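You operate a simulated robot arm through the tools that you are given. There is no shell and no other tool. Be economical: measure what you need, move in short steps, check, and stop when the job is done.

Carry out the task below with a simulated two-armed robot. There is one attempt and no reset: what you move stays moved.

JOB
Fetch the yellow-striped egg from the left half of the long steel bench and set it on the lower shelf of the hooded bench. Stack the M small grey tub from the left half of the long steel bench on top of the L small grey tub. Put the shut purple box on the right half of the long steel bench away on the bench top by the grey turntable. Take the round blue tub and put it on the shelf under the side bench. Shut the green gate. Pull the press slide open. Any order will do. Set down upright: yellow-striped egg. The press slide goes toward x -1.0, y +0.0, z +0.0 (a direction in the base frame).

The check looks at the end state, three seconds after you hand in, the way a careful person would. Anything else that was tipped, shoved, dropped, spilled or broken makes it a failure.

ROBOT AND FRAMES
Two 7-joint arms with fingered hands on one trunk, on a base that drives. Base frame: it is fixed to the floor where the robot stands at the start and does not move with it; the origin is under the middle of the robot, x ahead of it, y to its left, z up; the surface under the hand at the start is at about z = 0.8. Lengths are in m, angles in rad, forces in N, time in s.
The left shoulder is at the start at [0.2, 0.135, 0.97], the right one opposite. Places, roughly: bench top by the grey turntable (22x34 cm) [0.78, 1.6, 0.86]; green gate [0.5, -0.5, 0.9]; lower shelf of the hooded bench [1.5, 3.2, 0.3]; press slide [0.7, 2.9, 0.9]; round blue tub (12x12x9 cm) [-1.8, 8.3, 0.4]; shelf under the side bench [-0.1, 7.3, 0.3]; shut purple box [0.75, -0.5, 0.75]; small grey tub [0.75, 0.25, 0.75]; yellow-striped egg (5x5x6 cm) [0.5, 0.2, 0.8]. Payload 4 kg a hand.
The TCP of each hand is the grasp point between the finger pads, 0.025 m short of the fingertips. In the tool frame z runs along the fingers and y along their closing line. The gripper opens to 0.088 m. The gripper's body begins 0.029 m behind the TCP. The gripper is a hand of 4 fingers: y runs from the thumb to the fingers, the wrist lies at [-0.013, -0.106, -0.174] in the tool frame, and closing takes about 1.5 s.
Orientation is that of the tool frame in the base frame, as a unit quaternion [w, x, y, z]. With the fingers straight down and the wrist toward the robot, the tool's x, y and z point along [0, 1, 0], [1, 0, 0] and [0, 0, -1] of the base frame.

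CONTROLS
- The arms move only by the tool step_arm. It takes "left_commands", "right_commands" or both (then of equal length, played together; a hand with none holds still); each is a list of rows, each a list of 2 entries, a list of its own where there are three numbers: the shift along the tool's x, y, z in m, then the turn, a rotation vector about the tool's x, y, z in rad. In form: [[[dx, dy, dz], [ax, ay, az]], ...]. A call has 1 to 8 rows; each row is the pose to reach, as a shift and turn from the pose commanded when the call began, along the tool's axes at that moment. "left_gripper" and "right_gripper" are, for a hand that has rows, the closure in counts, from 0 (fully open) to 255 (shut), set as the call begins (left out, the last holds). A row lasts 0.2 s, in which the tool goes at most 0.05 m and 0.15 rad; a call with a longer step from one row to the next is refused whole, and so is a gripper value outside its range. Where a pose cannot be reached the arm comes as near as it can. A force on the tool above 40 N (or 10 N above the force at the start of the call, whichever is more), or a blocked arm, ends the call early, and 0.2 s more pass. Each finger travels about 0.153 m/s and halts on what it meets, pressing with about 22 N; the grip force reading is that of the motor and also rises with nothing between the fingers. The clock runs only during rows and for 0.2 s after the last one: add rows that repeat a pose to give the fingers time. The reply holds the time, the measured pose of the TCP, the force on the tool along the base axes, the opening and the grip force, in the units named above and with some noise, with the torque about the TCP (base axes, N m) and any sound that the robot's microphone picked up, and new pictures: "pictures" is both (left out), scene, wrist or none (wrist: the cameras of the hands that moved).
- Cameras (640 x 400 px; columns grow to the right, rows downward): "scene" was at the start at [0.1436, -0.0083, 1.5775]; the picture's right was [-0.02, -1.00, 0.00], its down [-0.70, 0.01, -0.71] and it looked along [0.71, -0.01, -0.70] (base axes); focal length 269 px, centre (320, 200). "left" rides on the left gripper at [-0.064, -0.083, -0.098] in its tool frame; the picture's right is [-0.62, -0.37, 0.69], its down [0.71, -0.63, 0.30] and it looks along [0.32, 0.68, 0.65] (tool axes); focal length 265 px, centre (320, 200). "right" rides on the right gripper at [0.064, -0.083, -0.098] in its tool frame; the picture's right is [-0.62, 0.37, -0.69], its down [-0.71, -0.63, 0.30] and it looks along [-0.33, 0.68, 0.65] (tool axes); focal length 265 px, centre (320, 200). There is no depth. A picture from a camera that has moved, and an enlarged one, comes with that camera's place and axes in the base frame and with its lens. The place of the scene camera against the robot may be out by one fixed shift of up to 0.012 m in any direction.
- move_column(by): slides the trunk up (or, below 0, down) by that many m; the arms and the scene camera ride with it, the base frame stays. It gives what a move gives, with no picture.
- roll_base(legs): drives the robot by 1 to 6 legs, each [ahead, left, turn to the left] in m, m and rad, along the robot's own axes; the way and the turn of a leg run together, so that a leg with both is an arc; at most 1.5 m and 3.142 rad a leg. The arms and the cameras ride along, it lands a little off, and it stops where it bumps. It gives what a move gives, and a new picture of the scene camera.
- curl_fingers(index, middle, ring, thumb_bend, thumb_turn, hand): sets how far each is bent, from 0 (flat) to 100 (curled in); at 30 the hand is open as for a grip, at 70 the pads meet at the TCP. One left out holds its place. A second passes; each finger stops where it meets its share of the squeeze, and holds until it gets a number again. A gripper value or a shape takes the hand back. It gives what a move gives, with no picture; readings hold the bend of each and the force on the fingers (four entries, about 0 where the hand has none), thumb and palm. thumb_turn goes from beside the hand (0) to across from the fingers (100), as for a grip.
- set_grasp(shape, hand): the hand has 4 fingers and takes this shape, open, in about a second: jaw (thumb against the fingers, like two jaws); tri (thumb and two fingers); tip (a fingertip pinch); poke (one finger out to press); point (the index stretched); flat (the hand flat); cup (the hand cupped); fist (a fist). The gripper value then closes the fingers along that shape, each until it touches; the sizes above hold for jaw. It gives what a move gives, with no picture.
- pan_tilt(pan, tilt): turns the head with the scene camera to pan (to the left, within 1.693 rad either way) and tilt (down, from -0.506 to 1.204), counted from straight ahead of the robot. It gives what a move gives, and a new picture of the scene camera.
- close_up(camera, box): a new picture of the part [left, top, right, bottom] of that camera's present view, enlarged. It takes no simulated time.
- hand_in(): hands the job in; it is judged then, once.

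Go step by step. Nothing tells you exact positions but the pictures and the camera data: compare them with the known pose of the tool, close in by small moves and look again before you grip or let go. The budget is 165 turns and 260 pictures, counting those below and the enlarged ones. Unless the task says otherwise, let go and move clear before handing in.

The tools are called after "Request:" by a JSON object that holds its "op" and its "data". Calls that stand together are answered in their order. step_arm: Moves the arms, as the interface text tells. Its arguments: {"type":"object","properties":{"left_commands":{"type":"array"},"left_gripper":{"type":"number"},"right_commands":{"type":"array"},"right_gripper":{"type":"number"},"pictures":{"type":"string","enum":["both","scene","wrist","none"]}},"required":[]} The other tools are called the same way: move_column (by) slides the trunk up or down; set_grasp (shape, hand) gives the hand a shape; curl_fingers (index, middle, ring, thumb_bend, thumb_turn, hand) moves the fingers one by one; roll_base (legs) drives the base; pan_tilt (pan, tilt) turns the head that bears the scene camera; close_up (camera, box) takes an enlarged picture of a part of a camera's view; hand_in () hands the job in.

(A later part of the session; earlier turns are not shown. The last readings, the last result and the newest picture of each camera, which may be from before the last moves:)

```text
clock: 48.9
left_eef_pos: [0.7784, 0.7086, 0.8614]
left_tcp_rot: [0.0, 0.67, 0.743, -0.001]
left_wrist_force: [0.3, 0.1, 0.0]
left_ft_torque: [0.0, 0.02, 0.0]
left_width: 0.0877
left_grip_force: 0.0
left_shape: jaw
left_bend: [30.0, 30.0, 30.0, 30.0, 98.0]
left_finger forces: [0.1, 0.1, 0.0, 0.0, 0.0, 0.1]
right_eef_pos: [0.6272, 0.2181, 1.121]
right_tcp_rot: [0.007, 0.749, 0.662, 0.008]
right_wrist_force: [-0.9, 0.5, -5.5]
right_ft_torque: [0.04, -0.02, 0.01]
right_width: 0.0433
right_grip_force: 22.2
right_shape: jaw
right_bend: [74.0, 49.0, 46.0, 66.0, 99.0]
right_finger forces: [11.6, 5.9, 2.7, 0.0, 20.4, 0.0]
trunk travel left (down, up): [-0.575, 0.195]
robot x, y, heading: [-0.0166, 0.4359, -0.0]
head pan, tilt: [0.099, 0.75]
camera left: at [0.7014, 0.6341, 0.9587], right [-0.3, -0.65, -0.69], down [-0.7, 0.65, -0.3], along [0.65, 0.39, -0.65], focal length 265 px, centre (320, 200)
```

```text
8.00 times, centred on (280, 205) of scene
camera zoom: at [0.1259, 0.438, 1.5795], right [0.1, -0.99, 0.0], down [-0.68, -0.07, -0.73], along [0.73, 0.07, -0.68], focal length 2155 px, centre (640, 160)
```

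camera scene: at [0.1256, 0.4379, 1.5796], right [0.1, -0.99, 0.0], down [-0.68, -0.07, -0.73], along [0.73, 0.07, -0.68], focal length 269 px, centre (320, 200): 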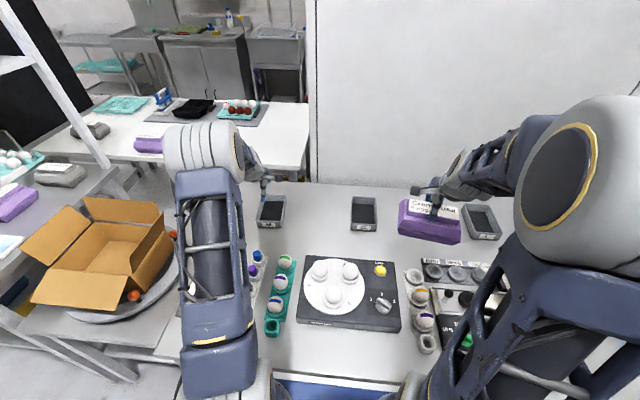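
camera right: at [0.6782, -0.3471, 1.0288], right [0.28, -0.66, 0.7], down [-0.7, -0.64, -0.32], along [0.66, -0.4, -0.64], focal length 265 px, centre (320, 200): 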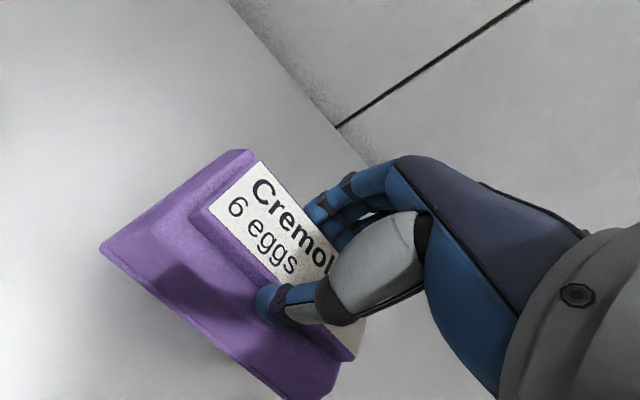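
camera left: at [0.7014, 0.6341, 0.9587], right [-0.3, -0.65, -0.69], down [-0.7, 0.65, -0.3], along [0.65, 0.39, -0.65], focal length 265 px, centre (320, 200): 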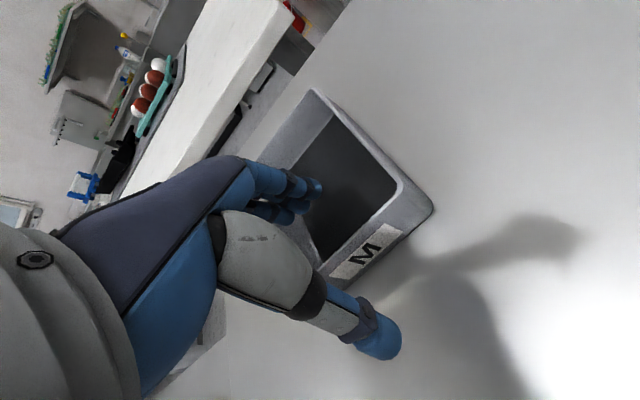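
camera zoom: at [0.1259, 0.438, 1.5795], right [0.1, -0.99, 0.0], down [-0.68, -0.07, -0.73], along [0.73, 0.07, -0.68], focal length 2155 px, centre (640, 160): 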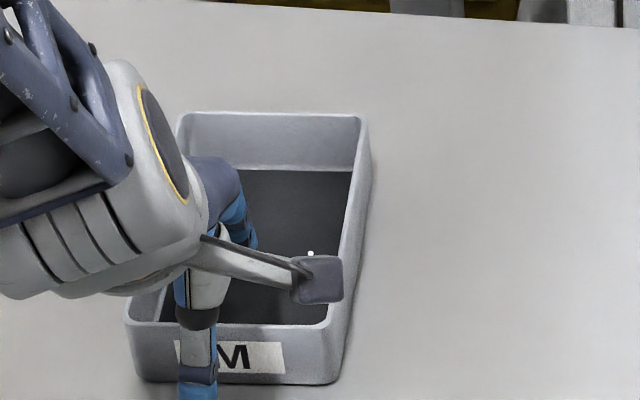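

Fingers are inside, thumb outside. 12 mm lower, then close.

Request:
{"op": "step_arm", "data": {"left_commands": [[[0, 0, 0.006], [0, 0, 0]], [[0, 0, 0.012], [0, 0, 0]], [[0, 0, 0.012], [0, 0, 0]]], "pictures": "none"}}

Request:
{"op": "step_arm", "data": {"left_commands": [[[0, 0, 0], [0, 0, 0]], [[0, 0, 0], [0, 0, 0]], [[0, 0, 0], [0, 0, 0]], [[0, 0, 0], [0, 0, 0]], [[0, 0, 0], [0, 0, 0]], [[0, 0, 0], [0, 0, 0]], [[0, 0, 0], [0, 0, 0]]], "left_gripper": 255, "pictures": "wrist"}}

Request:
{"op": "close_up", "data": {"camera": "scene", "box": [240, 180, 320, 230]}}

```text
clock: 49.7
left_eef_pos: [0.7765, 0.7059, 0.8494]
left_tcp_rot: [-0.001, 0.67, 0.743, 0.0]
left_wrist_force: [-0.5, 0.3, -0.7]
left_ft_torque: [-0.01, -0.04, -0.03]
left_width: 0.0879
left_grip_force: 0.1
left_shape: jaw
left_bend: [30.0, 30.0, 30.0, 30.0, 98.0]
left_finger forces: [0.0, 0.0, 0.0, 0.0, 0.0, 0.0]
right_eef_pos: [0.628, 0.2169, 1.1216]
right_tcp_rot: [0.007, 0.748, 0.663, 0.008]
right_wrist_force: [0.8, -0.2, -4.4]
right_ft_torque: [0.02, -0.03, 0.01]
right_width: 0.0431
right_grip_force: 22.4
right_shape: jaw
right_bend: [74.0, 49.0, 46.0, 66.0, 99.0]
right_finger forces: [11.7, 5.9, 2.7, 0.1, 20.3, 0.0]
trunk travel left (down, up): [-0.575, 0.195]
robot x, y, heading: [-0.019, 0.4389, -0.002]
head pan, tilt: [0.099, 0.75]
```

```text
clock: 51.3
left_eef_pos: [0.7767, 0.7068, 0.8508]
left_tcp_rot: [0.0, 0.67, 0.742, 0.0]
left_wrist_force: [0.0, -0.1, 0.2]
left_ft_torque: [-0.02, -0.01, -0.06]
left_width: 0.0001
left_grip_force: 21.4
left_shape: jaw
left_bend: [70.0, 70.0, 70.0, 67.0, 100.0]
left_finger forces: [12.5, 5.3, 2.5, 0.0, 20.5, 0.0]
right_eef_pos: [0.6276, 0.2178, 1.1214]
right_tcp_rot: [0.006, 0.749, 0.663, 0.008]
right_wrist_force: [0.7, -0.5, -4.4]
right_ft_torque: [0.03, -0.01, 0.01]
right_width: 0.0433
right_grip_force: 22.5
right_shape: jaw
right_bend: [74.0, 49.0, 46.0, 66.0, 99.0]
right_finger forces: [11.7, 5.9, 2.8, 0.0, 20.3, 0.0]
trunk travel left (down, up): [-0.575, 0.195]
robot x, y, heading: [-0.0185, 0.4384, 0.002]
head pan, tilt: [0.099, 0.75]
camera left: at [0.7006, 0.6335, 0.9471], right [-0.3, -0.65, -0.69], down [-0.7, 0.65, -0.3], along [0.65, 0.39, -0.65], focal length 265 px, centre (320, 200)
```

left: 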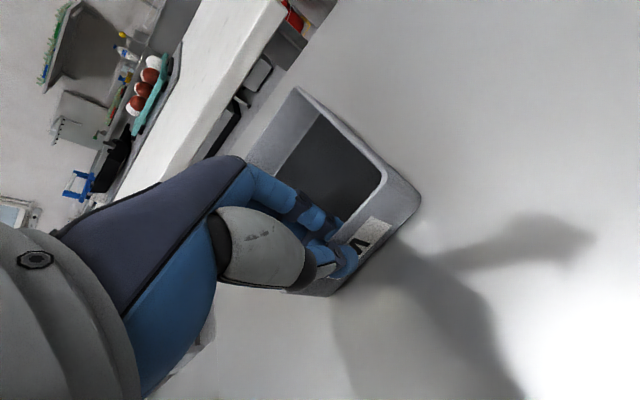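

```text
8.00 times, centred on (280, 205) of scene
camera zoom: at [0.126, 0.438, 1.5795], right [0.1, -0.99, 0.0], down [-0.68, -0.07, -0.73], along [0.73, 0.07, -0.68], focal length 2155 px, centre (640, 160)
```

zoom: 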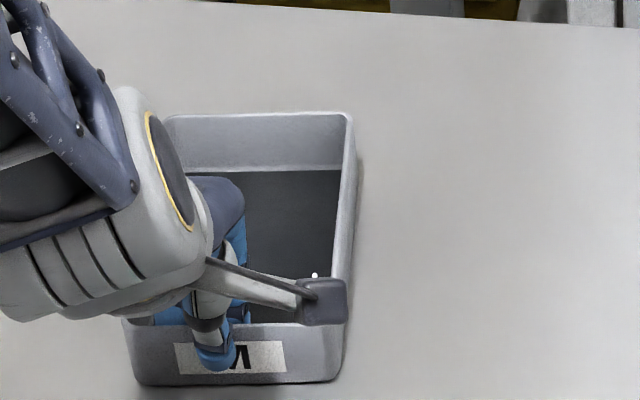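

The wall is gripped. I lift a little and look at how the tub hangs.

Request:
{"op": "step_arm", "data": {"left_commands": [[[0, 0, -0.01], [0, 0, 0]], [[0, 0, -0.025], [0, 0, 0]], [[0, 0, -0.04], [0, 0, 0]], [[0, 0, -0.04], [0, 0, 0]]], "pictures": "wrist"}}

Request:
{"op": "close_up", "data": {"camera": "scene", "box": [220, 160, 340, 240]}}

```text
clock: 52.3
left_eef_pos: [0.7769, 0.7063, 0.8913]
left_tcp_rot: [0.0, 0.671, 0.741, 0.0]
left_wrist_force: [0.3, 0.1, -1.2]
left_ft_torque: [-0.04, 0.04, 0.0]
left_width: 0.0001
left_grip_force: 21.9
left_shape: jaw
left_bend: [70.0, 70.0, 70.0, 68.0, 100.0]
left_finger forces: [14.8, 5.3, 2.2, 0.0, 22.1, 0.1]
right_eef_pos: [0.6271, 0.2173, 1.1222]
right_tcp_rot: [0.008, 0.749, 0.663, 0.008]
right_wrist_force: [0.4, -1.1, -4.6]
right_ft_torque: [0.02, 0.01, 0.0]
right_width: 0.0434
right_grip_force: 22.5
right_shape: jaw
right_bend: [74.0, 49.0, 46.0, 66.0, 99.0]
right_finger forces: [11.5, 5.9, 2.7, 0.1, 20.3, 0.1]
trunk travel left (down, up): [-0.575, 0.195]
robot x, y, heading: [-0.021, 0.4391, 0.005]
head pan, tilt: [0.099, 0.75]
camera left: at [0.7008, 0.6335, 0.9878], right [-0.3, -0.65, -0.69], down [-0.7, 0.65, -0.3], along [0.65, 0.39, -0.65], focal length 265 px, centre (320, 200)
```

left: 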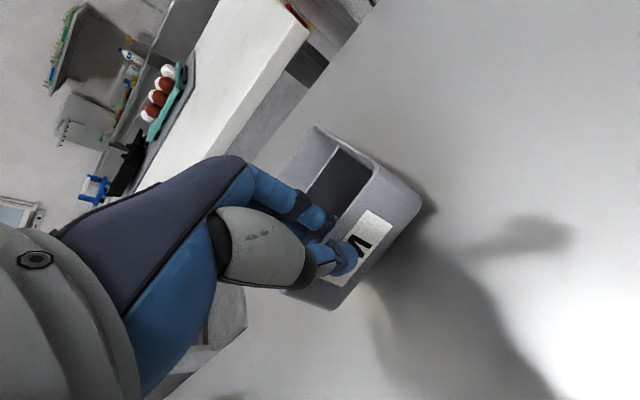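

```text
5.00 times, centred on (280, 200) of scene
camera zoom: at [0.126, 0.4381, 1.5795], right [0.1, -0.99, 0.0], down [-0.68, -0.07, -0.73], along [0.73, 0.07, -0.68], focal length 1347 px, centre (520, 200)
```

zoom: 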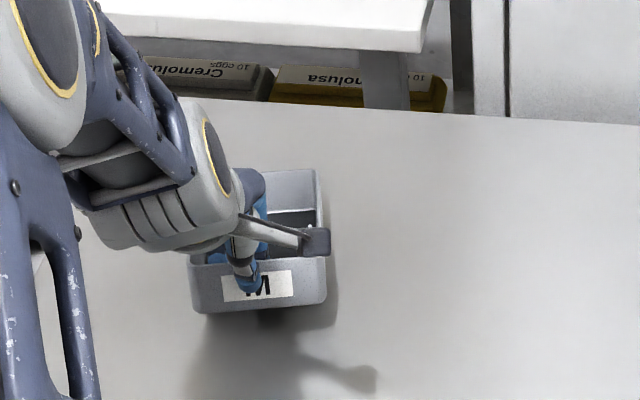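

The tub tips nose-down with a one-wall grip. I set it back where it was and will take it across its width with the fingers opened extra wide.

Request:
{"op": "step_arm", "data": {"left_commands": [[[0, 0, 0.01], [0, 0, 0]], [[0, 0, 0.02], [0, 0, 0]], [[0, 0, 0.03], [0, 0, 0]], [[0, 0, 0.039], [0, 0, 0]], [[0, 0, 0.039], [0, 0, 0]]], "pictures": "wrist"}}

Request:
{"op": "step_arm", "data": {"left_commands": [[[0, 0, 0], [0, 0, 0]], [[0, 0, 0], [0, 0, 0]], [[0, 0, 0], [0, 0, 0]], [[0, 0, 0], [0, 0, 0]], [[0, 0, -0.04], [0, 0, 0]], [[0, 0, -0.08], [0, 0, 0]], [[0, 0, -0.12], [0, 0, 0]]], "left_gripper": 0, "pictures": "scene"}}

Request:
{"op": "curl_fingers", "data": {"hand": "left", "index": 15, "middle": 15, "ring": 15, "thumb_bend": 10, "thumb_turn": 100}}

Request:
{"op": "close_up", "data": {"camera": "left", "box": [0, 0, 640, 400]}}

```text
clock: 53.5
left_eef_pos: [0.7783, 0.707, 0.8515]
left_tcp_rot: [0.0, 0.671, 0.742, 0.001]
left_wrist_force: [-0.7, -0.5, -0.7]
left_ft_torque: [-0.05, -0.06, -0.05]
left_width: 0.0003
left_grip_force: 21.4
left_shape: jaw
left_bend: [70.0, 70.0, 70.0, 68.0, 100.0]
left_finger forces: [14.6, 4.9, 2.0, 0.1, 21.8, 0.1]
right_eef_pos: [0.627, 0.218, 1.1216]
right_tcp_rot: [0.007, 0.749, 0.663, 0.008]
right_wrist_force: [0.6, 0.1, -3.5]
right_ft_torque: [0.01, -0.04, 0.0]
right_width: 0.0431
right_grip_force: 21.9
right_shape: jaw
right_bend: [74.0, 49.0, 46.0, 66.0, 99.0]
right_finger forces: [11.6, 5.9, 2.7, 0.1, 20.3, 0.0]
trunk travel left (down, up): [-0.575, 0.195]
robot x, y, heading: [-0.0173, 0.4373, 0.0]
head pan, tilt: [0.099, 0.75]
camera left: at [0.7023, 0.6328, 0.9485], right [-0.3, -0.65, -0.69], down [-0.7, 0.65, -0.3], along [0.65, 0.39, -0.65], focal length 265 px, centre (320, 200)
```

left: 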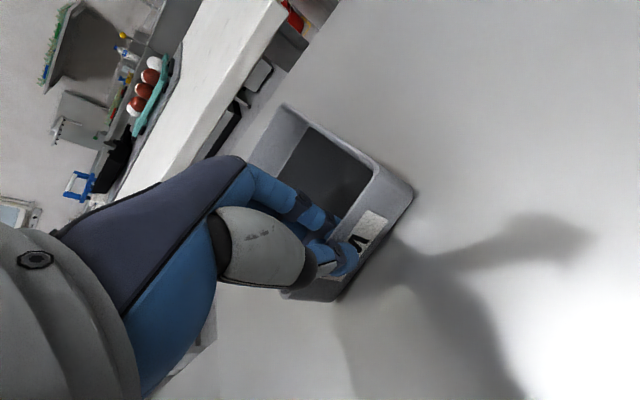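

```text
clock: 55.1
left_eef_pos: [0.7808, 0.7071, 0.9705]
left_tcp_rot: [0.0, 0.67, 0.742, 0.0]
left_wrist_force: [-0.2, 0.2, -0.8]
left_ft_torque: [0.03, -0.01, -0.01]
left_width: 0.0877
left_grip_force: 0.1
left_shape: jaw
left_bend: [30.0, 30.0, 30.0, 30.0, 98.0]
left_finger forces: [0.1, 0.1, 0.0, 0.0, 0.0, 0.0]
right_eef_pos: [0.6264, 0.2168, 1.1213]
right_tcp_rot: [0.007, 0.748, 0.663, 0.008]
right_wrist_force: [0.3, 0.3, -4.8]
right_ft_torque: [0.03, 0.01, -0.03]
right_width: 0.0432
right_grip_force: 21.7
right_shape: jaw
right_bend: [74.0, 49.0, 46.0, 66.0, 99.0]
right_finger forces: [11.6, 6.0, 2.7, 0.0, 20.2, 0.0]
trunk travel left (down, up): [-0.575, 0.195]
robot x, y, heading: [-0.0147, 0.4343, -0.005]
head pan, tilt: [0.099, 0.75]
camera scene: at [0.1262, 0.4381, 1.5794], right [0.1, -0.99, 0.0], down [-0.68, -0.07, -0.73], along [0.73, 0.07, -0.68], focal length 269 px, centre (320, 200)
```

scene: 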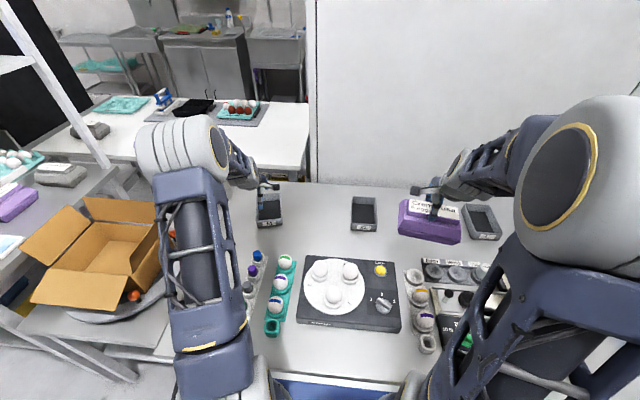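

```text
clock: 56.1
left_eef_pos: [0.7821, 0.7068, 0.9711]
left_tcp_rot: [0.0, 0.671, 0.742, 0.0]
left_wrist_force: [0.0, 0.1, 1.1]
left_ft_torque: [0.02, -0.02, 0.0]
left_width: 0.1152
left_grip_force: 0.0
left_shape: fingers
left_bend: [15.0, 15.0, 15.0, 10.0, 96.0]
left_finger forces: [0.0, 0.1, 0.0, 0.1, 0.0, 0.0]
right_eef_pos: [0.6263, 0.2169, 1.1222]
right_tcp_rot: [0.008, 0.748, 0.663, 0.008]
right_wrist_force: [0.5, 0.3, -4.1]
right_ft_torque: [0.02, 0.01, 0.0]
right_width: 0.0435
right_grip_force: 22.5
right_shape: jaw
right_bend: [74.0, 49.0, 46.0, 66.0, 99.0]
right_finger forces: [11.6, 5.9, 2.8, 0.0, 20.3, 0.0]
trunk travel left (down, up): [-0.575, 0.195]
robot x, y, heading: [-0.0155, 0.4383, -0.002]
head pan, tilt: [0.099, 0.75]
```

```text
1.00 times, centred on (320, 200) of left (not enlarged: the box is as wide or as high as the picture)
camera zoom: at [0.7052, 0.6338, 1.0683], right [-0.3, -0.65, -0.69], down [-0.7, 0.65, -0.3], along [0.65, 0.39, -0.65], focal length 265 px, centre (320, 200)
```

zoom: 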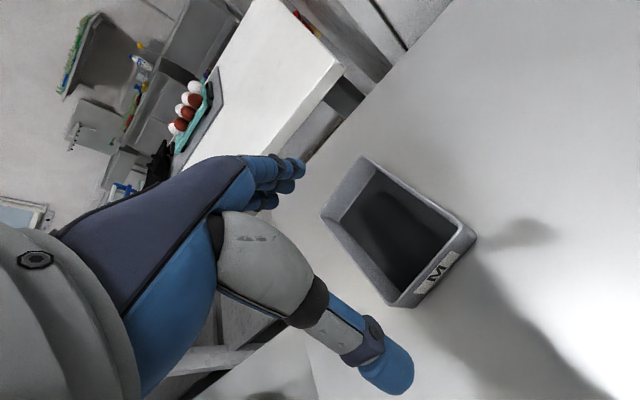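

Opened to 11.5 cm works. The tub now lies around (0.846,0.713), yaw ≈0.2. I turn the left hand ~84° so it closes across the width, opening still wider.

Request:
{"op": "step_arm", "data": {"left_commands": [[[0, 0.01, -0.01], [0, 0, 0.147]], [[0, 0.02, -0.02], [0, 0, 0.294]], [[0, 0.03, -0.02], [0, 0, 0.441]], [[0, 0.04, -0.02], [0, 0, 0.588]], [[0, 0.05, -0.02], [0, 0, 0.735]], [[0, 0.06, -0.02], [0, 0, 0.882]], [[0, 0.064, -0.02], [0, 0, 1.029]], [[0, 0.064, -0.02], [0, 0, 1.176]]], "pictures": "none"}}

Request:
{"op": "step_arm", "data": {"left_commands": [[[0, 0, 0], [0, 0, 0.147]], [[0, 0, 0], [0, 0, 0.294]], [[0, 0, 0], [0, 0, 0.294]]], "pictures": "none"}}

Request:
{"op": "curl_fingers", "data": {"hand": "left", "index": 8, "middle": 8, "ring": 8, "thumb_bend": 4, "thumb_turn": 100}}

Request:
{"op": "close_up", "data": {"camera": "left", "box": [0, 0, 640, 400]}}

Request:
{"op": "close_up", "data": {"camera": "scene", "box": [200, 150, 360, 250]}}

```text
clock: 57.9
left_eef_pos: [0.8433, 0.7134, 0.991]
left_tcp_rot: [0.0, 0.97, 0.244, 0.001]
left_wrist_force: [0.1, -0.6, 0.8]
left_ft_torque: [0.03, 0.03, -0.02]
left_width: 0.1149
left_grip_force: 0.2
left_shape: fingers
left_bend: [15.0, 15.0, 15.0, 10.0, 96.0]
left_finger forces: [0.1, 0.1, 0.0, 0.0, 0.0, 0.1]
right_eef_pos: [0.6263, 0.2178, 1.1218]
right_tcp_rot: [0.006, 0.749, 0.662, 0.008]
right_wrist_force: [-1.2, 0.1, -4.0]
right_ft_torque: [0.01, -0.01, 0.02]
right_width: 0.0433
right_grip_force: 22.4
right_shape: jaw
right_bend: [74.0, 49.0, 46.0, 66.0, 99.0]
right_finger forces: [11.6, 5.8, 2.7, 0.0, 20.3, 0.0]
trunk travel left (down, up): [-0.575, 0.195]
robot x, y, heading: [-0.0167, 0.4371, -0.0]
head pan, tilt: [0.099, 0.75]
```

```text
clock: 58.7
left_eef_pos: [0.8259, 0.7112, 0.9912]
left_tcp_rot: [0.0, 0.995, 0.1, 0.0]
left_wrist_force: [-0.6, 0.2, -0.2]
left_ft_torque: [0.03, 0.01, -0.03]
left_width: 0.1149
left_grip_force: 0.1
left_shape: fingers
left_bend: [15.0, 15.0, 15.0, 10.0, 96.0]
left_finger forces: [0.0, 0.0, 0.0, 0.0, 0.0, 0.0]
left hand out of reach, approached as far as the arm can: row 2, 3
right_eef_pos: [0.6268, 0.2177, 1.1221]
right_tcp_rot: [0.008, 0.749, 0.662, 0.008]
right_wrist_force: [-1.5, -0.1, -4.2]
right_ft_torque: [-0.02, -0.01, 0.01]
right_width: 0.0433
right_grip_force: 22.1
right_shape: jaw
right_bend: [74.0, 49.0, 46.0, 66.0, 99.0]
right_finger forces: [11.7, 5.8, 2.6, 0.0, 20.3, 0.0]
trunk travel left (down, up): [-0.575, 0.195]
robot x, y, heading: [-0.0215, 0.437, 0.003]
head pan, tilt: [0.099, 0.75]
```

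```text
clock: 59.7
left_eef_pos: [0.8256, 0.7116, 0.992]
left_tcp_rot: [0.0, 0.995, 0.101, 0.0]
left_wrist_force: [-0.2, 0.3, 0.2]
left_ft_torque: [-0.01, -0.01, 0.0]
left_width: 0.1236
left_grip_force: 0.1
left_shape: fingers
left_bend: [8.0, 8.0, 8.0, 4.0, 95.0]
left_finger forces: [0.0, 0.0, 0.0, 0.0, 0.0, 0.1]
right_eef_pos: [0.6267, 0.2179, 1.1212]
right_tcp_rot: [0.008, 0.749, 0.662, 0.007]
right_wrist_force: [0.3, -0.3, -3.9]
right_ft_torque: [0.03, -0.01, -0.02]
right_width: 0.0432
right_grip_force: 21.9
right_shape: jaw
right_bend: [74.0, 49.0, 46.0, 66.0, 99.0]
right_finger forces: [11.7, 5.8, 2.7, 0.1, 20.2, 0.1]
trunk travel left (down, up): [-0.575, 0.195]
robot x, y, heading: [-0.0176, 0.4365, 0.004]
head pan, tilt: [0.099, 0.75]
```

```text
1.00 times, centred on (320, 200) of left (not enlarged: the box is as wide or as high as the picture)
camera zoom: at [0.7467, 0.779, 1.0885], right [-0.68, 0.24, -0.69], down [0.57, 0.76, -0.3], along [0.46, -0.6, -0.65], focal length 265 px, centre (320, 200)
```

zoom: 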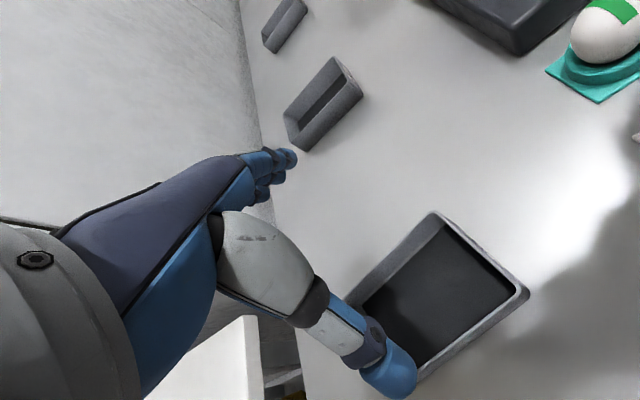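

```text
4.00 times, centred on (280, 200) of scene
camera zoom: at [0.126, 0.438, 1.5795], right [0.1, -0.99, 0.0], down [-0.68, -0.07, -0.73], along [0.73, 0.07, -0.68], focal length 1078 px, centre (480, 200)
```

zoom: 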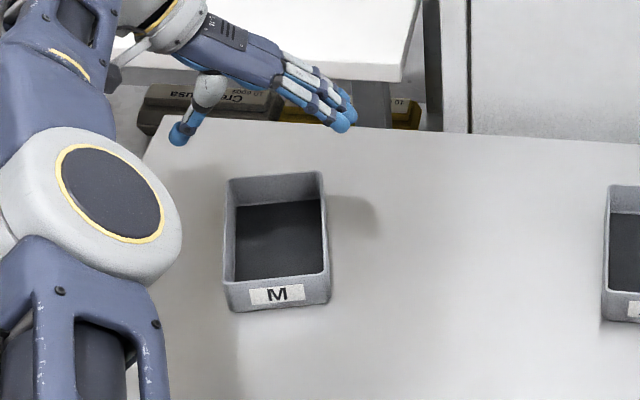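

Orientation is right but the arm is at its limit, so I move the base 0.2 m left and slightly ahead.

Request:
{"op": "roll_base", "data": {"legs": [[0.04, 0.2, 0]]}}

```text
clock: 61.4
left_eef_pos: [0.8649, 0.9202, 0.9918]
left_tcp_rot: [0.0, 0.995, 0.102, -0.001]
left_wrist_force: [0.7, 0.3, 0.1]
left_ft_torque: [0.03, 0.02, -0.01]
left_width: 0.1237
left_grip_force: 0.1
left_shape: fingers
left_bend: [8.0, 8.0, 8.0, 4.0, 95.0]
left_finger forces: [0.0, 0.0, 0.0, 0.0, 0.0, 0.0]
right_eef_pos: [0.6674, 0.4259, 1.1225]
right_tcp_rot: [0.008, 0.748, 0.664, 0.007]
right_wrist_force: [0.1, -0.8, -4.3]
right_ft_torque: [-0.01, 0.0, 0.02]
right_width: 0.0432
right_grip_force: 22.0
right_shape: jaw
right_bend: [74.0, 49.0, 47.0, 66.0, 99.0]
right_finger forces: [11.7, 5.8, 2.7, 0.1, 20.2, 0.1]
trunk travel left (down, up): [-0.575, 0.195]
robot x, y, heading: [0.0188, 0.6408, 0.007]
head pan, tilt: [0.099, 0.75]
camera scene: at [0.1656, 0.6445, 1.5795], right [0.1, -0.99, 0.0], down [-0.68, -0.07, -0.73], along [0.73, 0.08, -0.68], focal length 269 px, centre (320, 200)
```

scene: 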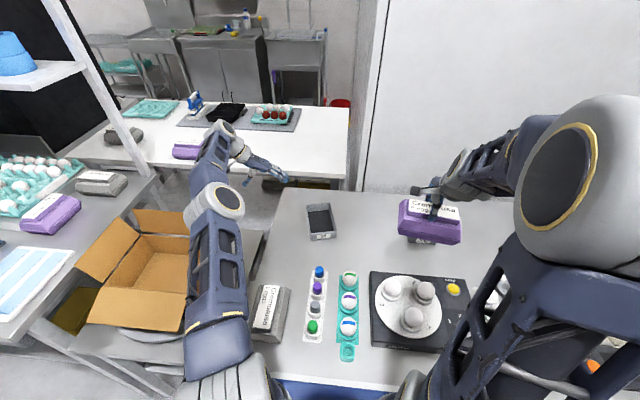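

Now I bring the hand over the tub centre (0.851,0.708).

Request:
{"op": "step_arm", "data": {"left_commands": [[[-0.011, 0.041, 0], [0, 0, -0.02]], [[-0.022, 0.082, 0], [0, 0, -0.04]], [[-0.034, 0.123, 0], [0, 0, -0.04]], [[-0.045, 0.164, 0.01], [0, 0, -0.04]], [[-0.056, 0.205, 0.02], [0, 0, -0.04]], [[-0.056, 0.205, 0.04], [0, 0, -0.04]], [[-0.056, 0.205, 0.04], [0, 0, -0.04]]], "pictures": "wrist"}}

Request:
{"op": "close_up", "data": {"camera": "scene", "box": [240, 160, 400, 260]}}

```text
clock: 63.0
left_eef_pos: [0.8518, 0.7084, 0.9505]
left_tcp_rot: [0.0, 0.993, 0.122, 0.001]
left_wrist_force: [-0.3, -0.4, -0.8]
left_ft_torque: [0.0, -0.02, -0.01]
left_width: 0.1238
left_grip_force: 0.0
left_shape: fingers
left_bend: [8.0, 8.0, 8.0, 4.0, 95.0]
left_finger forces: [0.0, 0.1, 0.0, 0.0, 0.0, 0.1]
right_eef_pos: [0.667, 0.425, 1.1219]
right_tcp_rot: [0.007, 0.748, 0.664, 0.008]
right_wrist_force: [-0.6, 0.0, -4.9]
right_ft_torque: [-0.02, -0.01, -0.02]
right_width: 0.0434
right_grip_force: 22.2
right_shape: jaw
right_bend: [74.0, 49.0, 47.0, 66.0, 99.0]
right_finger forces: [11.8, 5.8, 2.6, 0.1, 20.3, 0.0]
trunk travel left (down, up): [-0.575, 0.195]
robot x, y, heading: [0.0195, 0.641, 0.008]
head pan, tilt: [0.099, 0.75]
camera left: at [0.7693, 0.7733, 1.048], right [-0.69, 0.21, -0.69], down [0.54, 0.78, -0.3], along [0.48, -0.58, -0.65], focal length 265 px, centre (320, 200)
```

left: 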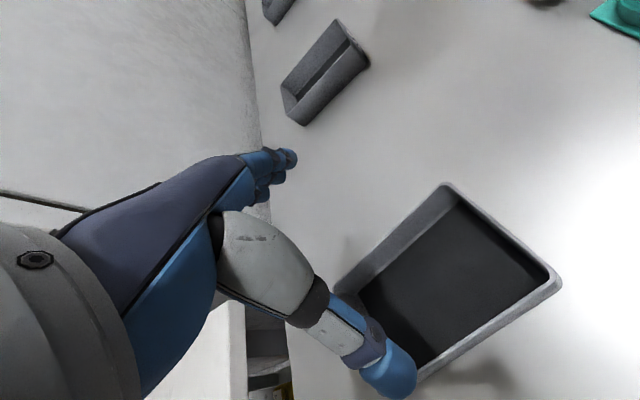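

```text
4.00 times, centred on (320, 210) of scene
camera zoom: at [0.1655, 0.6444, 1.5795], right [0.1, -0.99, 0.0], down [-0.68, -0.07, -0.73], along [0.73, 0.08, -0.68], focal length 1078 px, centre (320, 160)
```

zoom: 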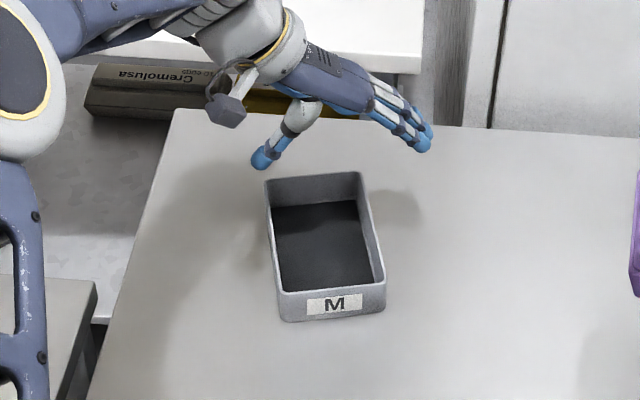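

Hand is centred over the tub. I shift 5 mm to the left and lower to grip height.

Request:
{"op": "step_arm", "data": {"left_commands": [[[0, -0.005, 0.03], [0, 0, 0]], [[0, -0.005, 0.06], [0, 0, 0]], [[0, -0.005, 0.08], [0, 0, 0]], [[0, -0.005, 0.095], [0, 0, 0]], [[0, -0.005, 0.105], [0, 0, 0]], [[0, -0.005, 0.105], [0, 0, 0]]], "pictures": "wrist"}}

Request:
{"op": "close_up", "data": {"camera": "scene", "box": [260, 180, 380, 260]}}

```text
clock: 64.4
left_eef_pos: [0.8499, 0.712, 0.8447]
left_tcp_rot: [0.0, 0.992, 0.123, 0.001]
left_wrist_force: [-0.7, 1.3, 5.8]
left_ft_torque: [0.3, 0.07, -0.01]
left_width: 0.125
left_grip_force: 2.8
left_shape: fingers
left_bend: [8.0, 8.0, 8.0, 0.0, 95.0]
left_finger forces: [0.0, 0.0, 0.1, 0.0, 4.6, 0.1]
right_eef_pos: [0.667, 0.4258, 1.1212]
right_tcp_rot: [0.006, 0.748, 0.664, 0.008]
right_wrist_force: [0.1, 0.1, -4.1]
right_ft_torque: [0.0, 0.02, 0.0]
right_width: 0.0435
right_grip_force: 21.9
right_shape: jaw
right_bend: [74.0, 49.0, 47.0, 66.0, 99.0]
right_finger forces: [11.7, 5.8, 2.6, 0.1, 20.1, 0.0]
trunk travel left (down, up): [-0.575, 0.195]
robot x, y, heading: [0.0212, 0.6413, 0.004]
head pan, tilt: [0.099, 0.75]
camera left: at [0.7683, 0.7769, 0.9418], right [-0.69, 0.21, -0.69], down [0.54, 0.79, -0.3], along [0.48, -0.58, -0.65], focal length 265 px, centre (320, 200)
```

left: 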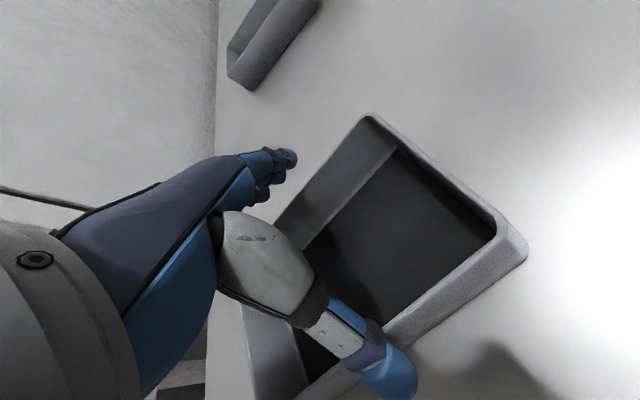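

```text
5.00 times, centred on (320, 220) of scene
camera zoom: at [0.1654, 0.6445, 1.5796], right [0.1, -0.99, 0.0], down [-0.68, -0.07, -0.73], along [0.73, 0.08, -0.68], focal length 1347 px, centre (320, 100)
```

zoom: 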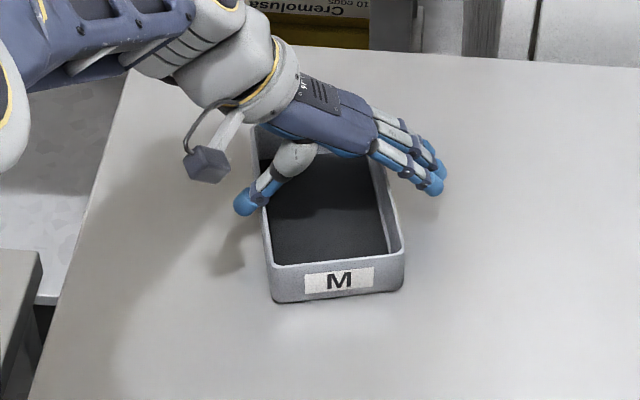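

The thumb rubs the left rim. I rise 25 mm, shift 12 mm toward the thumb side and lower again.

Request:
{"op": "step_arm", "data": {"left_commands": [[[0, 0, -0.025], [0, 0, 0]], [[0, -0.013, -0.025], [0, 0, 0]], [[0, -0.013, -0.01], [0, 0, 0]], [[0, -0.013, 0.0], [0, 0, 0]], [[0, -0.013, 0.003], [0, 0, 0]]], "pictures": "none"}}

Request:
{"op": "close_up", "data": {"camera": "scene", "box": [260, 180, 380, 260]}}

```text
clock: 65.6
left_eef_pos: [0.849, 0.7269, 0.8423]
left_tcp_rot: [0.0, 0.993, 0.122, 0.0]
left_wrist_force: [0.0, 0.4, 0.7]
left_ft_torque: [-0.04, 0.02, 0.01]
left_width: 0.1242
left_grip_force: 0.0
left_shape: fingers
left_bend: [8.0, 8.0, 8.0, 4.0, 95.0]
left_finger forces: [0.1, 0.0, 0.0, 0.1, 0.0, 0.0]
right_eef_pos: [0.6669, 0.4253, 1.1213]
right_tcp_rot: [0.007, 0.747, 0.664, 0.009]
right_wrist_force: [-0.7, 0.2, -4.5]
right_ft_torque: [0.04, 0.01, -0.04]
right_width: 0.0434
right_grip_force: 22.2
right_shape: jaw
right_bend: [74.0, 49.0, 47.0, 66.0, 99.0]
right_finger forces: [11.7, 5.8, 2.6, 0.1, 20.2, 0.0]
trunk travel left (down, up): [-0.575, 0.195]
robot x, y, heading: [0.0243, 0.6435, 0.009]
head pan, tilt: [0.099, 0.75]
```

```text
5.00 times, centred on (320, 220) of scene
camera zoom: at [0.1655, 0.6444, 1.5795], right [0.1, -0.99, 0.0], down [-0.68, -0.07, -0.73], along [0.73, 0.08, -0.68], focal length 1347 px, centre (320, 100)
```

zoom: 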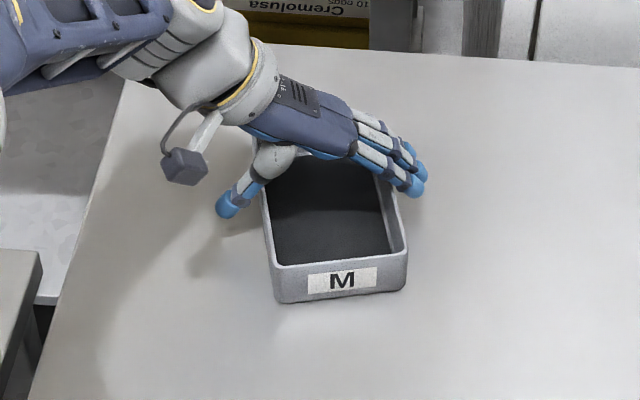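

Clear now. I close the left hand on the tub's sides.

Request:
{"op": "step_arm", "data": {"left_commands": [[[0, 0, 0.003], [0, 0, 0]], [[0, 0, 0.003], [0, 0, 0]], [[0, 0, 0.003], [0, 0, 0]], [[0, 0, 0.003], [0, 0, 0]], [[0, 0, 0.003], [0, 0, 0]]], "left_gripper": 255, "pictures": "wrist"}}

Request:
{"op": "close_up", "data": {"camera": "scene", "box": [260, 180, 380, 260]}}

```text
clock: 66.8
left_eef_pos: [0.8478, 0.7237, 0.844]
left_tcp_rot: [0.002, 0.992, 0.123, 0.003]
left_wrist_force: [3.3, -6.5, 38.5]
left_ft_torque: [-0.53, -0.13, 0.0]
left_width: 0.0789
left_grip_force: 22.2
left_shape: jaw
left_bend: [19.0, 29.0, 27.0, 24.0, 97.0]
left_finger forces: [28.7, 10.8, 6.3, 0.1, 38.3, 0.0]
right_eef_pos: [0.6669, 0.4254, 1.1217]
right_tcp_rot: [0.008, 0.747, 0.664, 0.009]
right_wrist_force: [-0.3, -0.3, -4.6]
right_ft_torque: [0.03, -0.03, -0.02]
right_width: 0.0431
right_grip_force: 21.9
right_shape: jaw
right_bend: [74.0, 49.0, 47.0, 66.0, 99.0]
right_finger forces: [11.8, 5.9, 2.6, 0.0, 20.2, 0.0]
trunk travel left (down, up): [-0.575, 0.195]
robot x, y, heading: [0.0237, 0.643, 0.005]
head pan, tilt: [0.099, 0.75]
camera left: at [0.7659, 0.7893, 0.9411], right [-0.69, 0.2, -0.7], down [0.54, 0.78, -0.3], along [0.48, -0.59, -0.65], focal length 265 px, centre (320, 200)
```

left: 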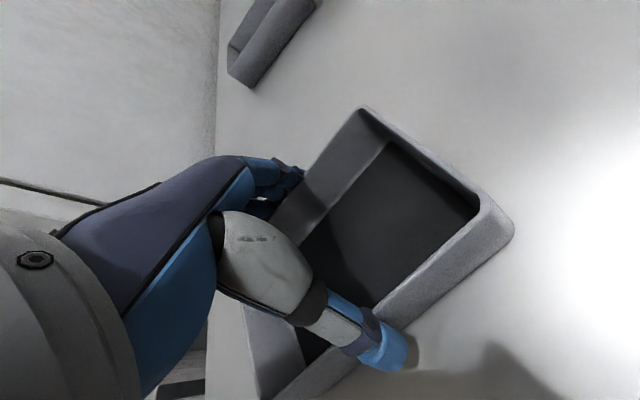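

```text
5.00 times, centred on (320, 220) of scene
camera zoom: at [0.1644, 0.6441, 1.5798], right [0.1, -0.99, 0.0], down [-0.68, -0.07, -0.73], along [0.73, 0.08, -0.68], focal length 1347 px, centre (320, 100)
```

zoom: 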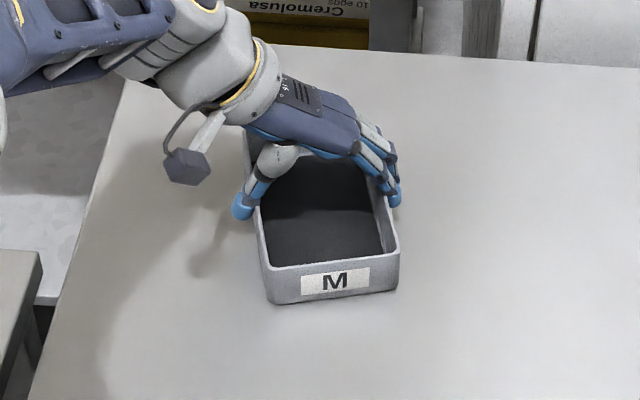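

It is held. I lift 4 cm and check that it stays level.

Request:
{"op": "step_arm", "data": {"left_commands": [[[0, 0, -0.01], [0, 0, 0]], [[0, 0, -0.025], [0, 0, 0]], [[0, 0, -0.045], [0, 0, 0]], [[0, 0, -0.045], [0, 0, 0]]], "pictures": "wrist"}}

Request:
{"op": "close_up", "data": {"camera": "scene", "box": [240, 160, 400, 260]}}

```text
clock: 67.8
left_eef_pos: [0.8481, 0.7269, 0.8842]
left_tcp_rot: [-0.001, 0.992, 0.122, 0.0]
left_wrist_force: [-0.6, 0.0, -1.6]
left_ft_torque: [0.03, -0.02, -0.04]
left_width: 0.0837
left_grip_force: 22.2
left_shape: jaw
left_bend: [19.0, 29.0, 28.0, 24.0, 96.0]
left_finger forces: [25.9, 9.7, 4.5, 0.0, 36.2, 0.0]
right_eef_pos: [0.6671, 0.425, 1.1201]
right_tcp_rot: [0.006, 0.748, 0.664, 0.007]
right_wrist_force: [-1.0, 1.0, -4.0]
right_ft_torque: [0.0, -0.01, -0.03]
right_width: 0.0432
right_grip_force: 21.9
right_shape: jaw
right_bend: [74.0, 49.0, 47.0, 66.0, 99.0]
right_finger forces: [11.7, 5.8, 2.7, 0.0, 20.2, 0.0]
trunk travel left (down, up): [-0.575, 0.195]
robot x, y, heading: [0.0205, 0.6403, 0.004]
head pan, tilt: [0.099, 0.75]
camera left: at [0.766, 0.791, 0.9817], right [-0.69, 0.21, -0.69], down [0.54, 0.78, -0.3], along [0.48, -0.58, -0.65], focal length 265 px, centre (320, 200)
```

left: 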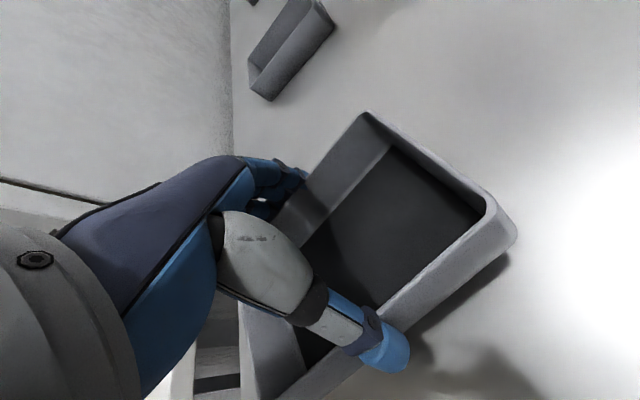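

```text
4.00 times, centred on (320, 210) of scene
camera zoom: at [0.1656, 0.6445, 1.5794], right [0.1, -0.99, 0.0], down [-0.68, -0.07, -0.73], along [0.73, 0.08, -0.68], focal length 1078 px, centre (320, 160)
```

zoom: 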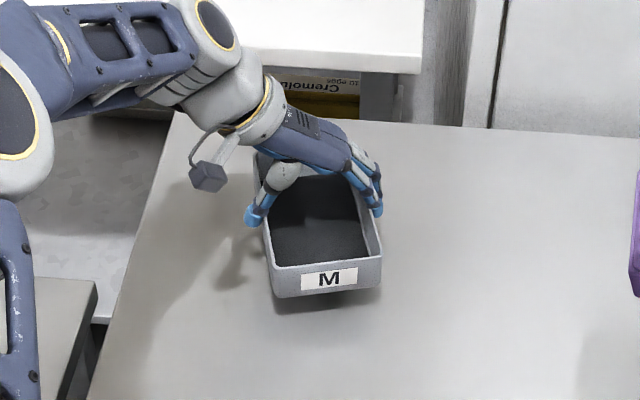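

Level and firm. I raise it and drive right toward the L tub.

Request:
{"op": "step_arm", "data": {"left_commands": [[[0, 0, -0.04], [0, 0, 0]], [[0, 0, -0.08], [0, 0, 0]], [[0, 0, -0.11], [0, 0, 0]]], "pictures": "none"}}

Request:
{"op": "roll_base", "data": {"legs": [[0, -0.8, 0]]}}

Request:
{"op": "pan_tilt", "data": {"pan": 0.05, "tilt": 0.75}}

Request:
{"op": "close_up", "data": {"camera": "scene", "box": [240, 150, 400, 250]}}

Request:
{"op": "close_up", "data": {"camera": "left", "box": [0, 0, 640, 400]}}

```text
clock: 68.6
left_eef_pos: [0.8486, 0.7282, 0.9958]
left_tcp_rot: [0.0, 0.992, 0.122, 0.0]
left_wrist_force: [-0.2, -0.8, -1.7]
left_ft_torque: [-0.02, 0.01, 0.03]
left_width: 0.0839
left_grip_force: 22.3
left_shape: jaw
left_bend: [19.0, 29.0, 28.0, 24.0, 96.0]
left_finger forces: [25.9, 9.7, 4.6, 0.0, 36.3, 0.0]
right_eef_pos: [0.6673, 0.4258, 1.1218]
right_tcp_rot: [0.007, 0.748, 0.664, 0.008]
right_wrist_force: [0.0, -0.7, -3.6]
right_ft_torque: [0.02, -0.01, 0.01]
right_width: 0.0433
right_grip_force: 22.2
right_shape: jaw
right_bend: [74.0, 49.0, 47.0, 66.0, 99.0]
right_finger forces: [11.7, 5.8, 2.6, 0.0, 20.2, 0.0]
trunk travel left (down, up): [-0.575, 0.195]
robot x, y, heading: [0.0179, 0.644, 0.001]
head pan, tilt: [0.099, 0.75]
```

```text
clock: 72.9
left_eef_pos: [0.851, -0.0803, 0.9965]
left_tcp_rot: [0.0, 0.993, 0.121, 0.0]
left_wrist_force: [0.5, -0.3, -1.9]
left_ft_torque: [-0.01, -0.05, -0.01]
left_width: 0.0839
left_grip_force: 21.5
left_shape: jaw
left_bend: [20.0, 29.0, 28.0, 24.0, 96.0]
left_finger forces: [25.9, 9.6, 4.6, 0.0, 36.2, 0.0]
right_eef_pos: [0.6674, -0.3813, 1.122]
right_tcp_rot: [0.006, 0.75, 0.662, 0.008]
right_wrist_force: [-0.4, -0.4, -3.7]
right_ft_torque: [-0.01, -0.01, 0.01]
right_width: 0.0435
right_grip_force: 21.9
right_shape: jaw
right_bend: [74.0, 49.0, 47.0, 66.0, 99.0]
right_finger forces: [11.7, 5.8, 2.7, 0.0, 20.2, 0.0]
trunk travel left (down, up): [-0.575, 0.195]
robot x, y, heading: [0.0242, -0.1608, 0.004]
head pan, tilt: [0.099, 0.75]
camera scene: at [0.1671, -0.16, 1.5795], right [0.1, -1.0, 0.0], down [-0.68, -0.07, -0.73], along [0.73, 0.07, -0.68], focal length 269 px, centre (320, 200)
```

scene: 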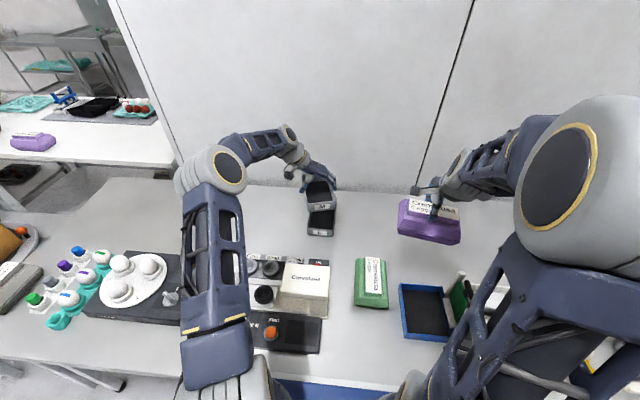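

```text
clock: 73.5
left_eef_pos: [0.8508, -0.0792, 0.9959]
left_tcp_rot: [0.0, 0.993, 0.12, 0.0]
left_wrist_force: [-0.9, -0.5, -0.5]
left_ft_torque: [-0.01, 0.0, 0.01]
left_width: 0.0838
left_grip_force: 22.3
left_shape: jaw
left_bend: [20.0, 29.0, 28.0, 24.0, 96.0]
left_finger forces: [25.9, 9.7, 4.6, 0.0, 36.2, 0.0]
right_eef_pos: [0.667, -0.381, 1.1203]
right_tcp_rot: [0.006, 0.749, 0.662, 0.007]
right_wrist_force: [0.7, -0.4, -3.6]
right_ft_torque: [-0.02, -0.01, 0.03]
right_width: 0.0432
right_grip_force: 22.3
right_shape: jaw
right_bend: [74.0, 49.0, 47.0, 66.0, 99.0]
right_finger forces: [11.7, 5.7, 2.6, 0.0, 20.2, 0.0]
trunk travel left (down, up): [-0.575, 0.195]
robot x, y, heading: [0.0205, -0.1557, -0.0]
head pan, tilt: [0.051, 0.75]
camera scene: at [0.1674, -0.164, 1.5795], right [0.05, -1.0, 0.0], down [-0.68, -0.03, -0.73], along [0.73, 0.04, -0.68], focal length 269 px, centre (320, 200)
```

scene: 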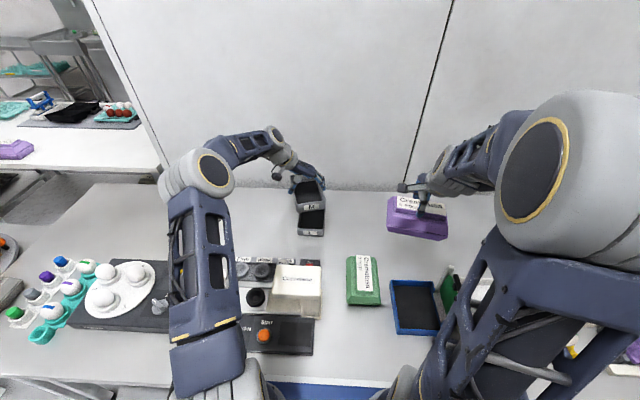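

```text
4.00 times, centred on (320, 200) of scene
camera zoom: at [0.1674, -0.164, 1.5795], right [0.05, -1.0, 0.0], down [-0.68, -0.03, -0.73], along [0.73, 0.04, -0.68], focal length 1078 px, centre (320, 200)
```

zoom: 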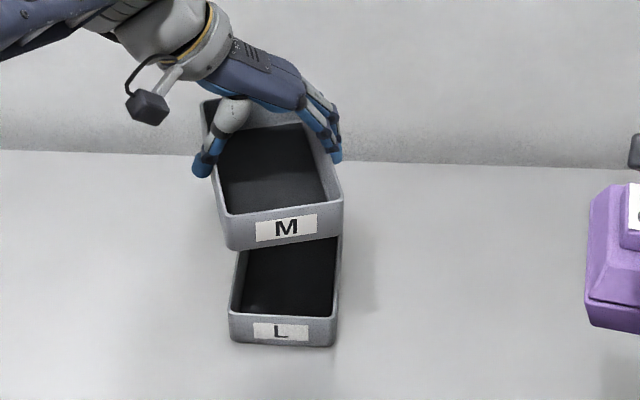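

```text
1.00 times, centred on (320, 200) of left (not enlarged: the box is as wide or as high as the picture)
camera zoom: at [0.7683, -0.0151, 1.0936], right [-0.69, 0.21, -0.69], down [0.54, 0.78, -0.3], along [0.48, -0.59, -0.65], focal length 265 px, centre (320, 200)
```

zoom: 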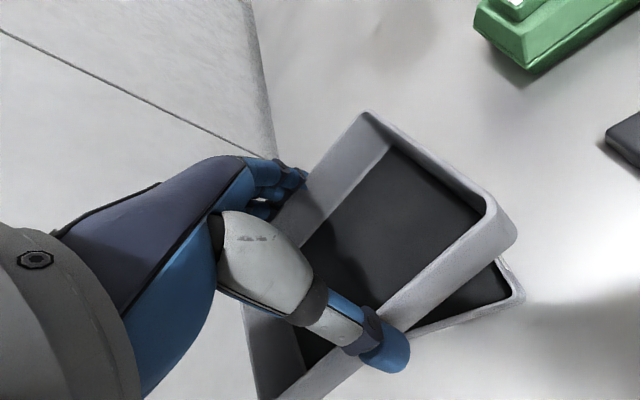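

L tub: front edge x≈0.798, y −0.051…−0.147, yaw 0, so centre ≈(0.869,−0.099). I turn M by −0.247 rad and move its centre over L.

Request:
{"op": "step_arm", "data": {"left_commands": [[[0.01, 0.009, 0], [0, 0, 0.12]], [[0.0213, 0.0181, 0], [0, 0, 0.247]], [[0.0213, 0.0181, 0.02], [0, 0, 0.247]], [[0.0213, 0.0181, 0.03], [0, 0, 0.247]], [[0.0213, 0.0181, 0.03], [0, 0, 0.247]]], "pictures": "wrist"}}

Request:
{"op": "close_up", "data": {"camera": "scene", "box": [260, 160, 380, 240]}}

```text
clock: 74.7
left_eef_pos: [0.8752, -0.0911, 0.966]
left_tcp_rot: [0.001, 1.0, -0.004, 0.001]
left_wrist_force: [0.1, 0.7, -1.7]
left_ft_torque: [0.0, -0.02, 0.02]
left_width: 0.084
left_grip_force: 21.9
left_shape: jaw
left_bend: [20.0, 29.0, 28.0, 24.0, 96.0]
left_finger forces: [25.8, 9.6, 4.6, 0.0, 36.0, 0.1]
right_eef_pos: [0.6685, -0.3816, 1.1218]
right_tcp_rot: [0.007, 0.749, 0.662, 0.008]
right_wrist_force: [0.5, 0.5, -4.6]
right_ft_torque: [-0.01, -0.02, 0.0]
right_width: 0.0434
right_grip_force: 21.4
right_shape: jaw
right_bend: [74.0, 49.0, 47.0, 66.0, 99.0]
right_finger forces: [11.8, 5.8, 2.6, 0.0, 20.2, 0.1]
trunk travel left (down, up): [-0.575, 0.195]
robot x, y, heading: [0.0205, -0.1616, 0.0]
head pan, tilt: [0.051, 0.75]
camera left: at [0.8119, -0.0086, 1.0635], right [-0.62, 0.37, -0.69], down [0.72, 0.63, -0.3], along [0.32, -0.69, -0.65], focal length 265 px, centre (320, 200)
```

left: 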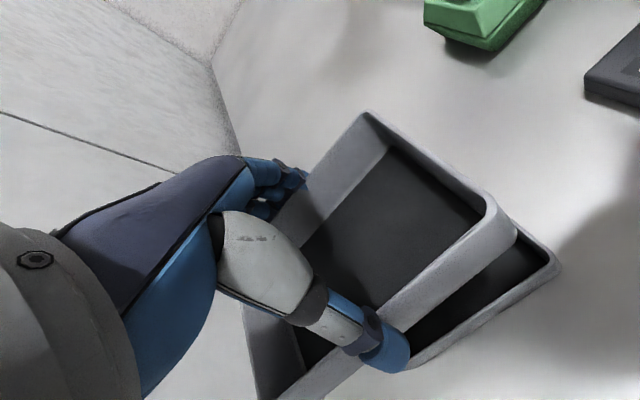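

```text
5.00 times, centred on (320, 200) of scene
camera zoom: at [0.1674, -0.164, 1.5795], right [0.05, -1.0, 0.0], down [-0.68, -0.03, -0.73], along [0.73, 0.04, -0.68], focal length 1347 px, centre (320, 200)
```

zoom: 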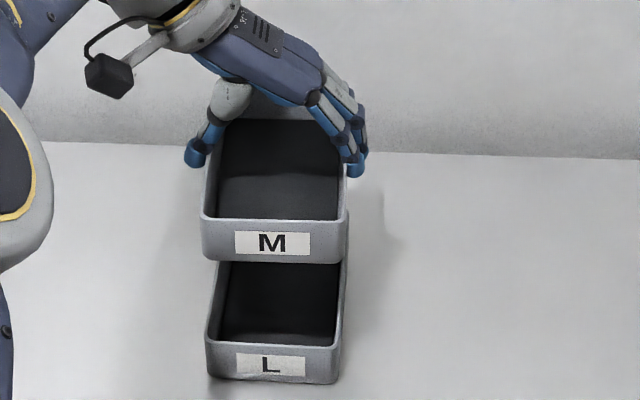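

M is aligned over L to within a few mm. I lower slowly until it touches.

Request:
{"op": "step_arm", "data": {"left_commands": [[[-0.002, 0, 0.02], [0, 0, 0]], [[-0.002, 0, 0.04], [0, 0, 0]], [[-0.002, 0, 0.052], [0, 0, 0]], [[-0.002, 0, 0.06], [0, 0, 0]], [[-0.002, 0, 0.066], [0, 0, 0]]], "pictures": "none"}}

Request:
{"op": "close_up", "data": {"camera": "scene", "box": [260, 170, 380, 250]}}

```text
clock: 75.9
left_eef_pos: [0.8738, -0.0923, 0.8994]
left_tcp_rot: [-0.001, 1.0, -0.003, 0.0]
left_wrist_force: [-0.8, -0.8, -0.6]
left_ft_torque: [-0.01, -0.03, 0.02]
left_width: 0.084
left_grip_force: 22.3
left_shape: jaw
left_bend: [20.0, 29.0, 28.0, 24.0, 96.0]
left_finger forces: [25.8, 9.5, 4.6, 0.0, 36.0, 0.0]
right_eef_pos: [0.6678, -0.3812, 1.1218]
right_tcp_rot: [0.007, 0.75, 0.662, 0.008]
right_wrist_force: [-0.6, -0.6, -4.5]
right_ft_torque: [0.03, -0.02, -0.02]
right_width: 0.043
right_grip_force: 21.8
right_shape: jaw
right_bend: [74.0, 49.0, 47.0, 66.0, 99.0]
right_finger forces: [11.7, 5.8, 2.6, 0.0, 20.2, 0.1]
trunk travel left (down, up): [-0.575, 0.195]
robot x, y, heading: [0.021, -0.1585, 0.002]
head pan, tilt: [0.051, 0.75]
```

```text
5.00 times, centred on (320, 210) of scene
camera zoom: at [0.1673, -0.164, 1.5795], right [0.05, -1.0, 0.0], down [-0.68, -0.03, -0.73], along [0.73, 0.04, -0.68], focal length 1347 px, centre (320, 150)
```

zoom: 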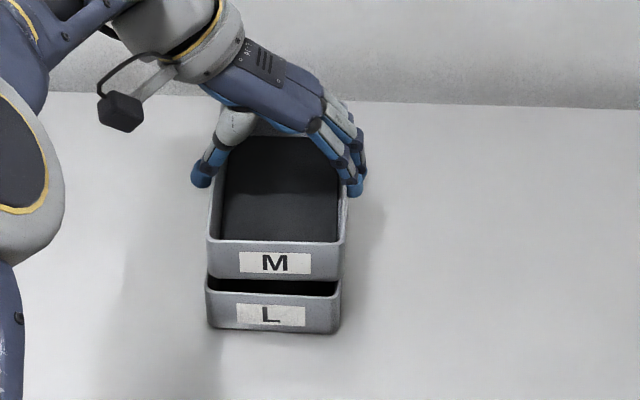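

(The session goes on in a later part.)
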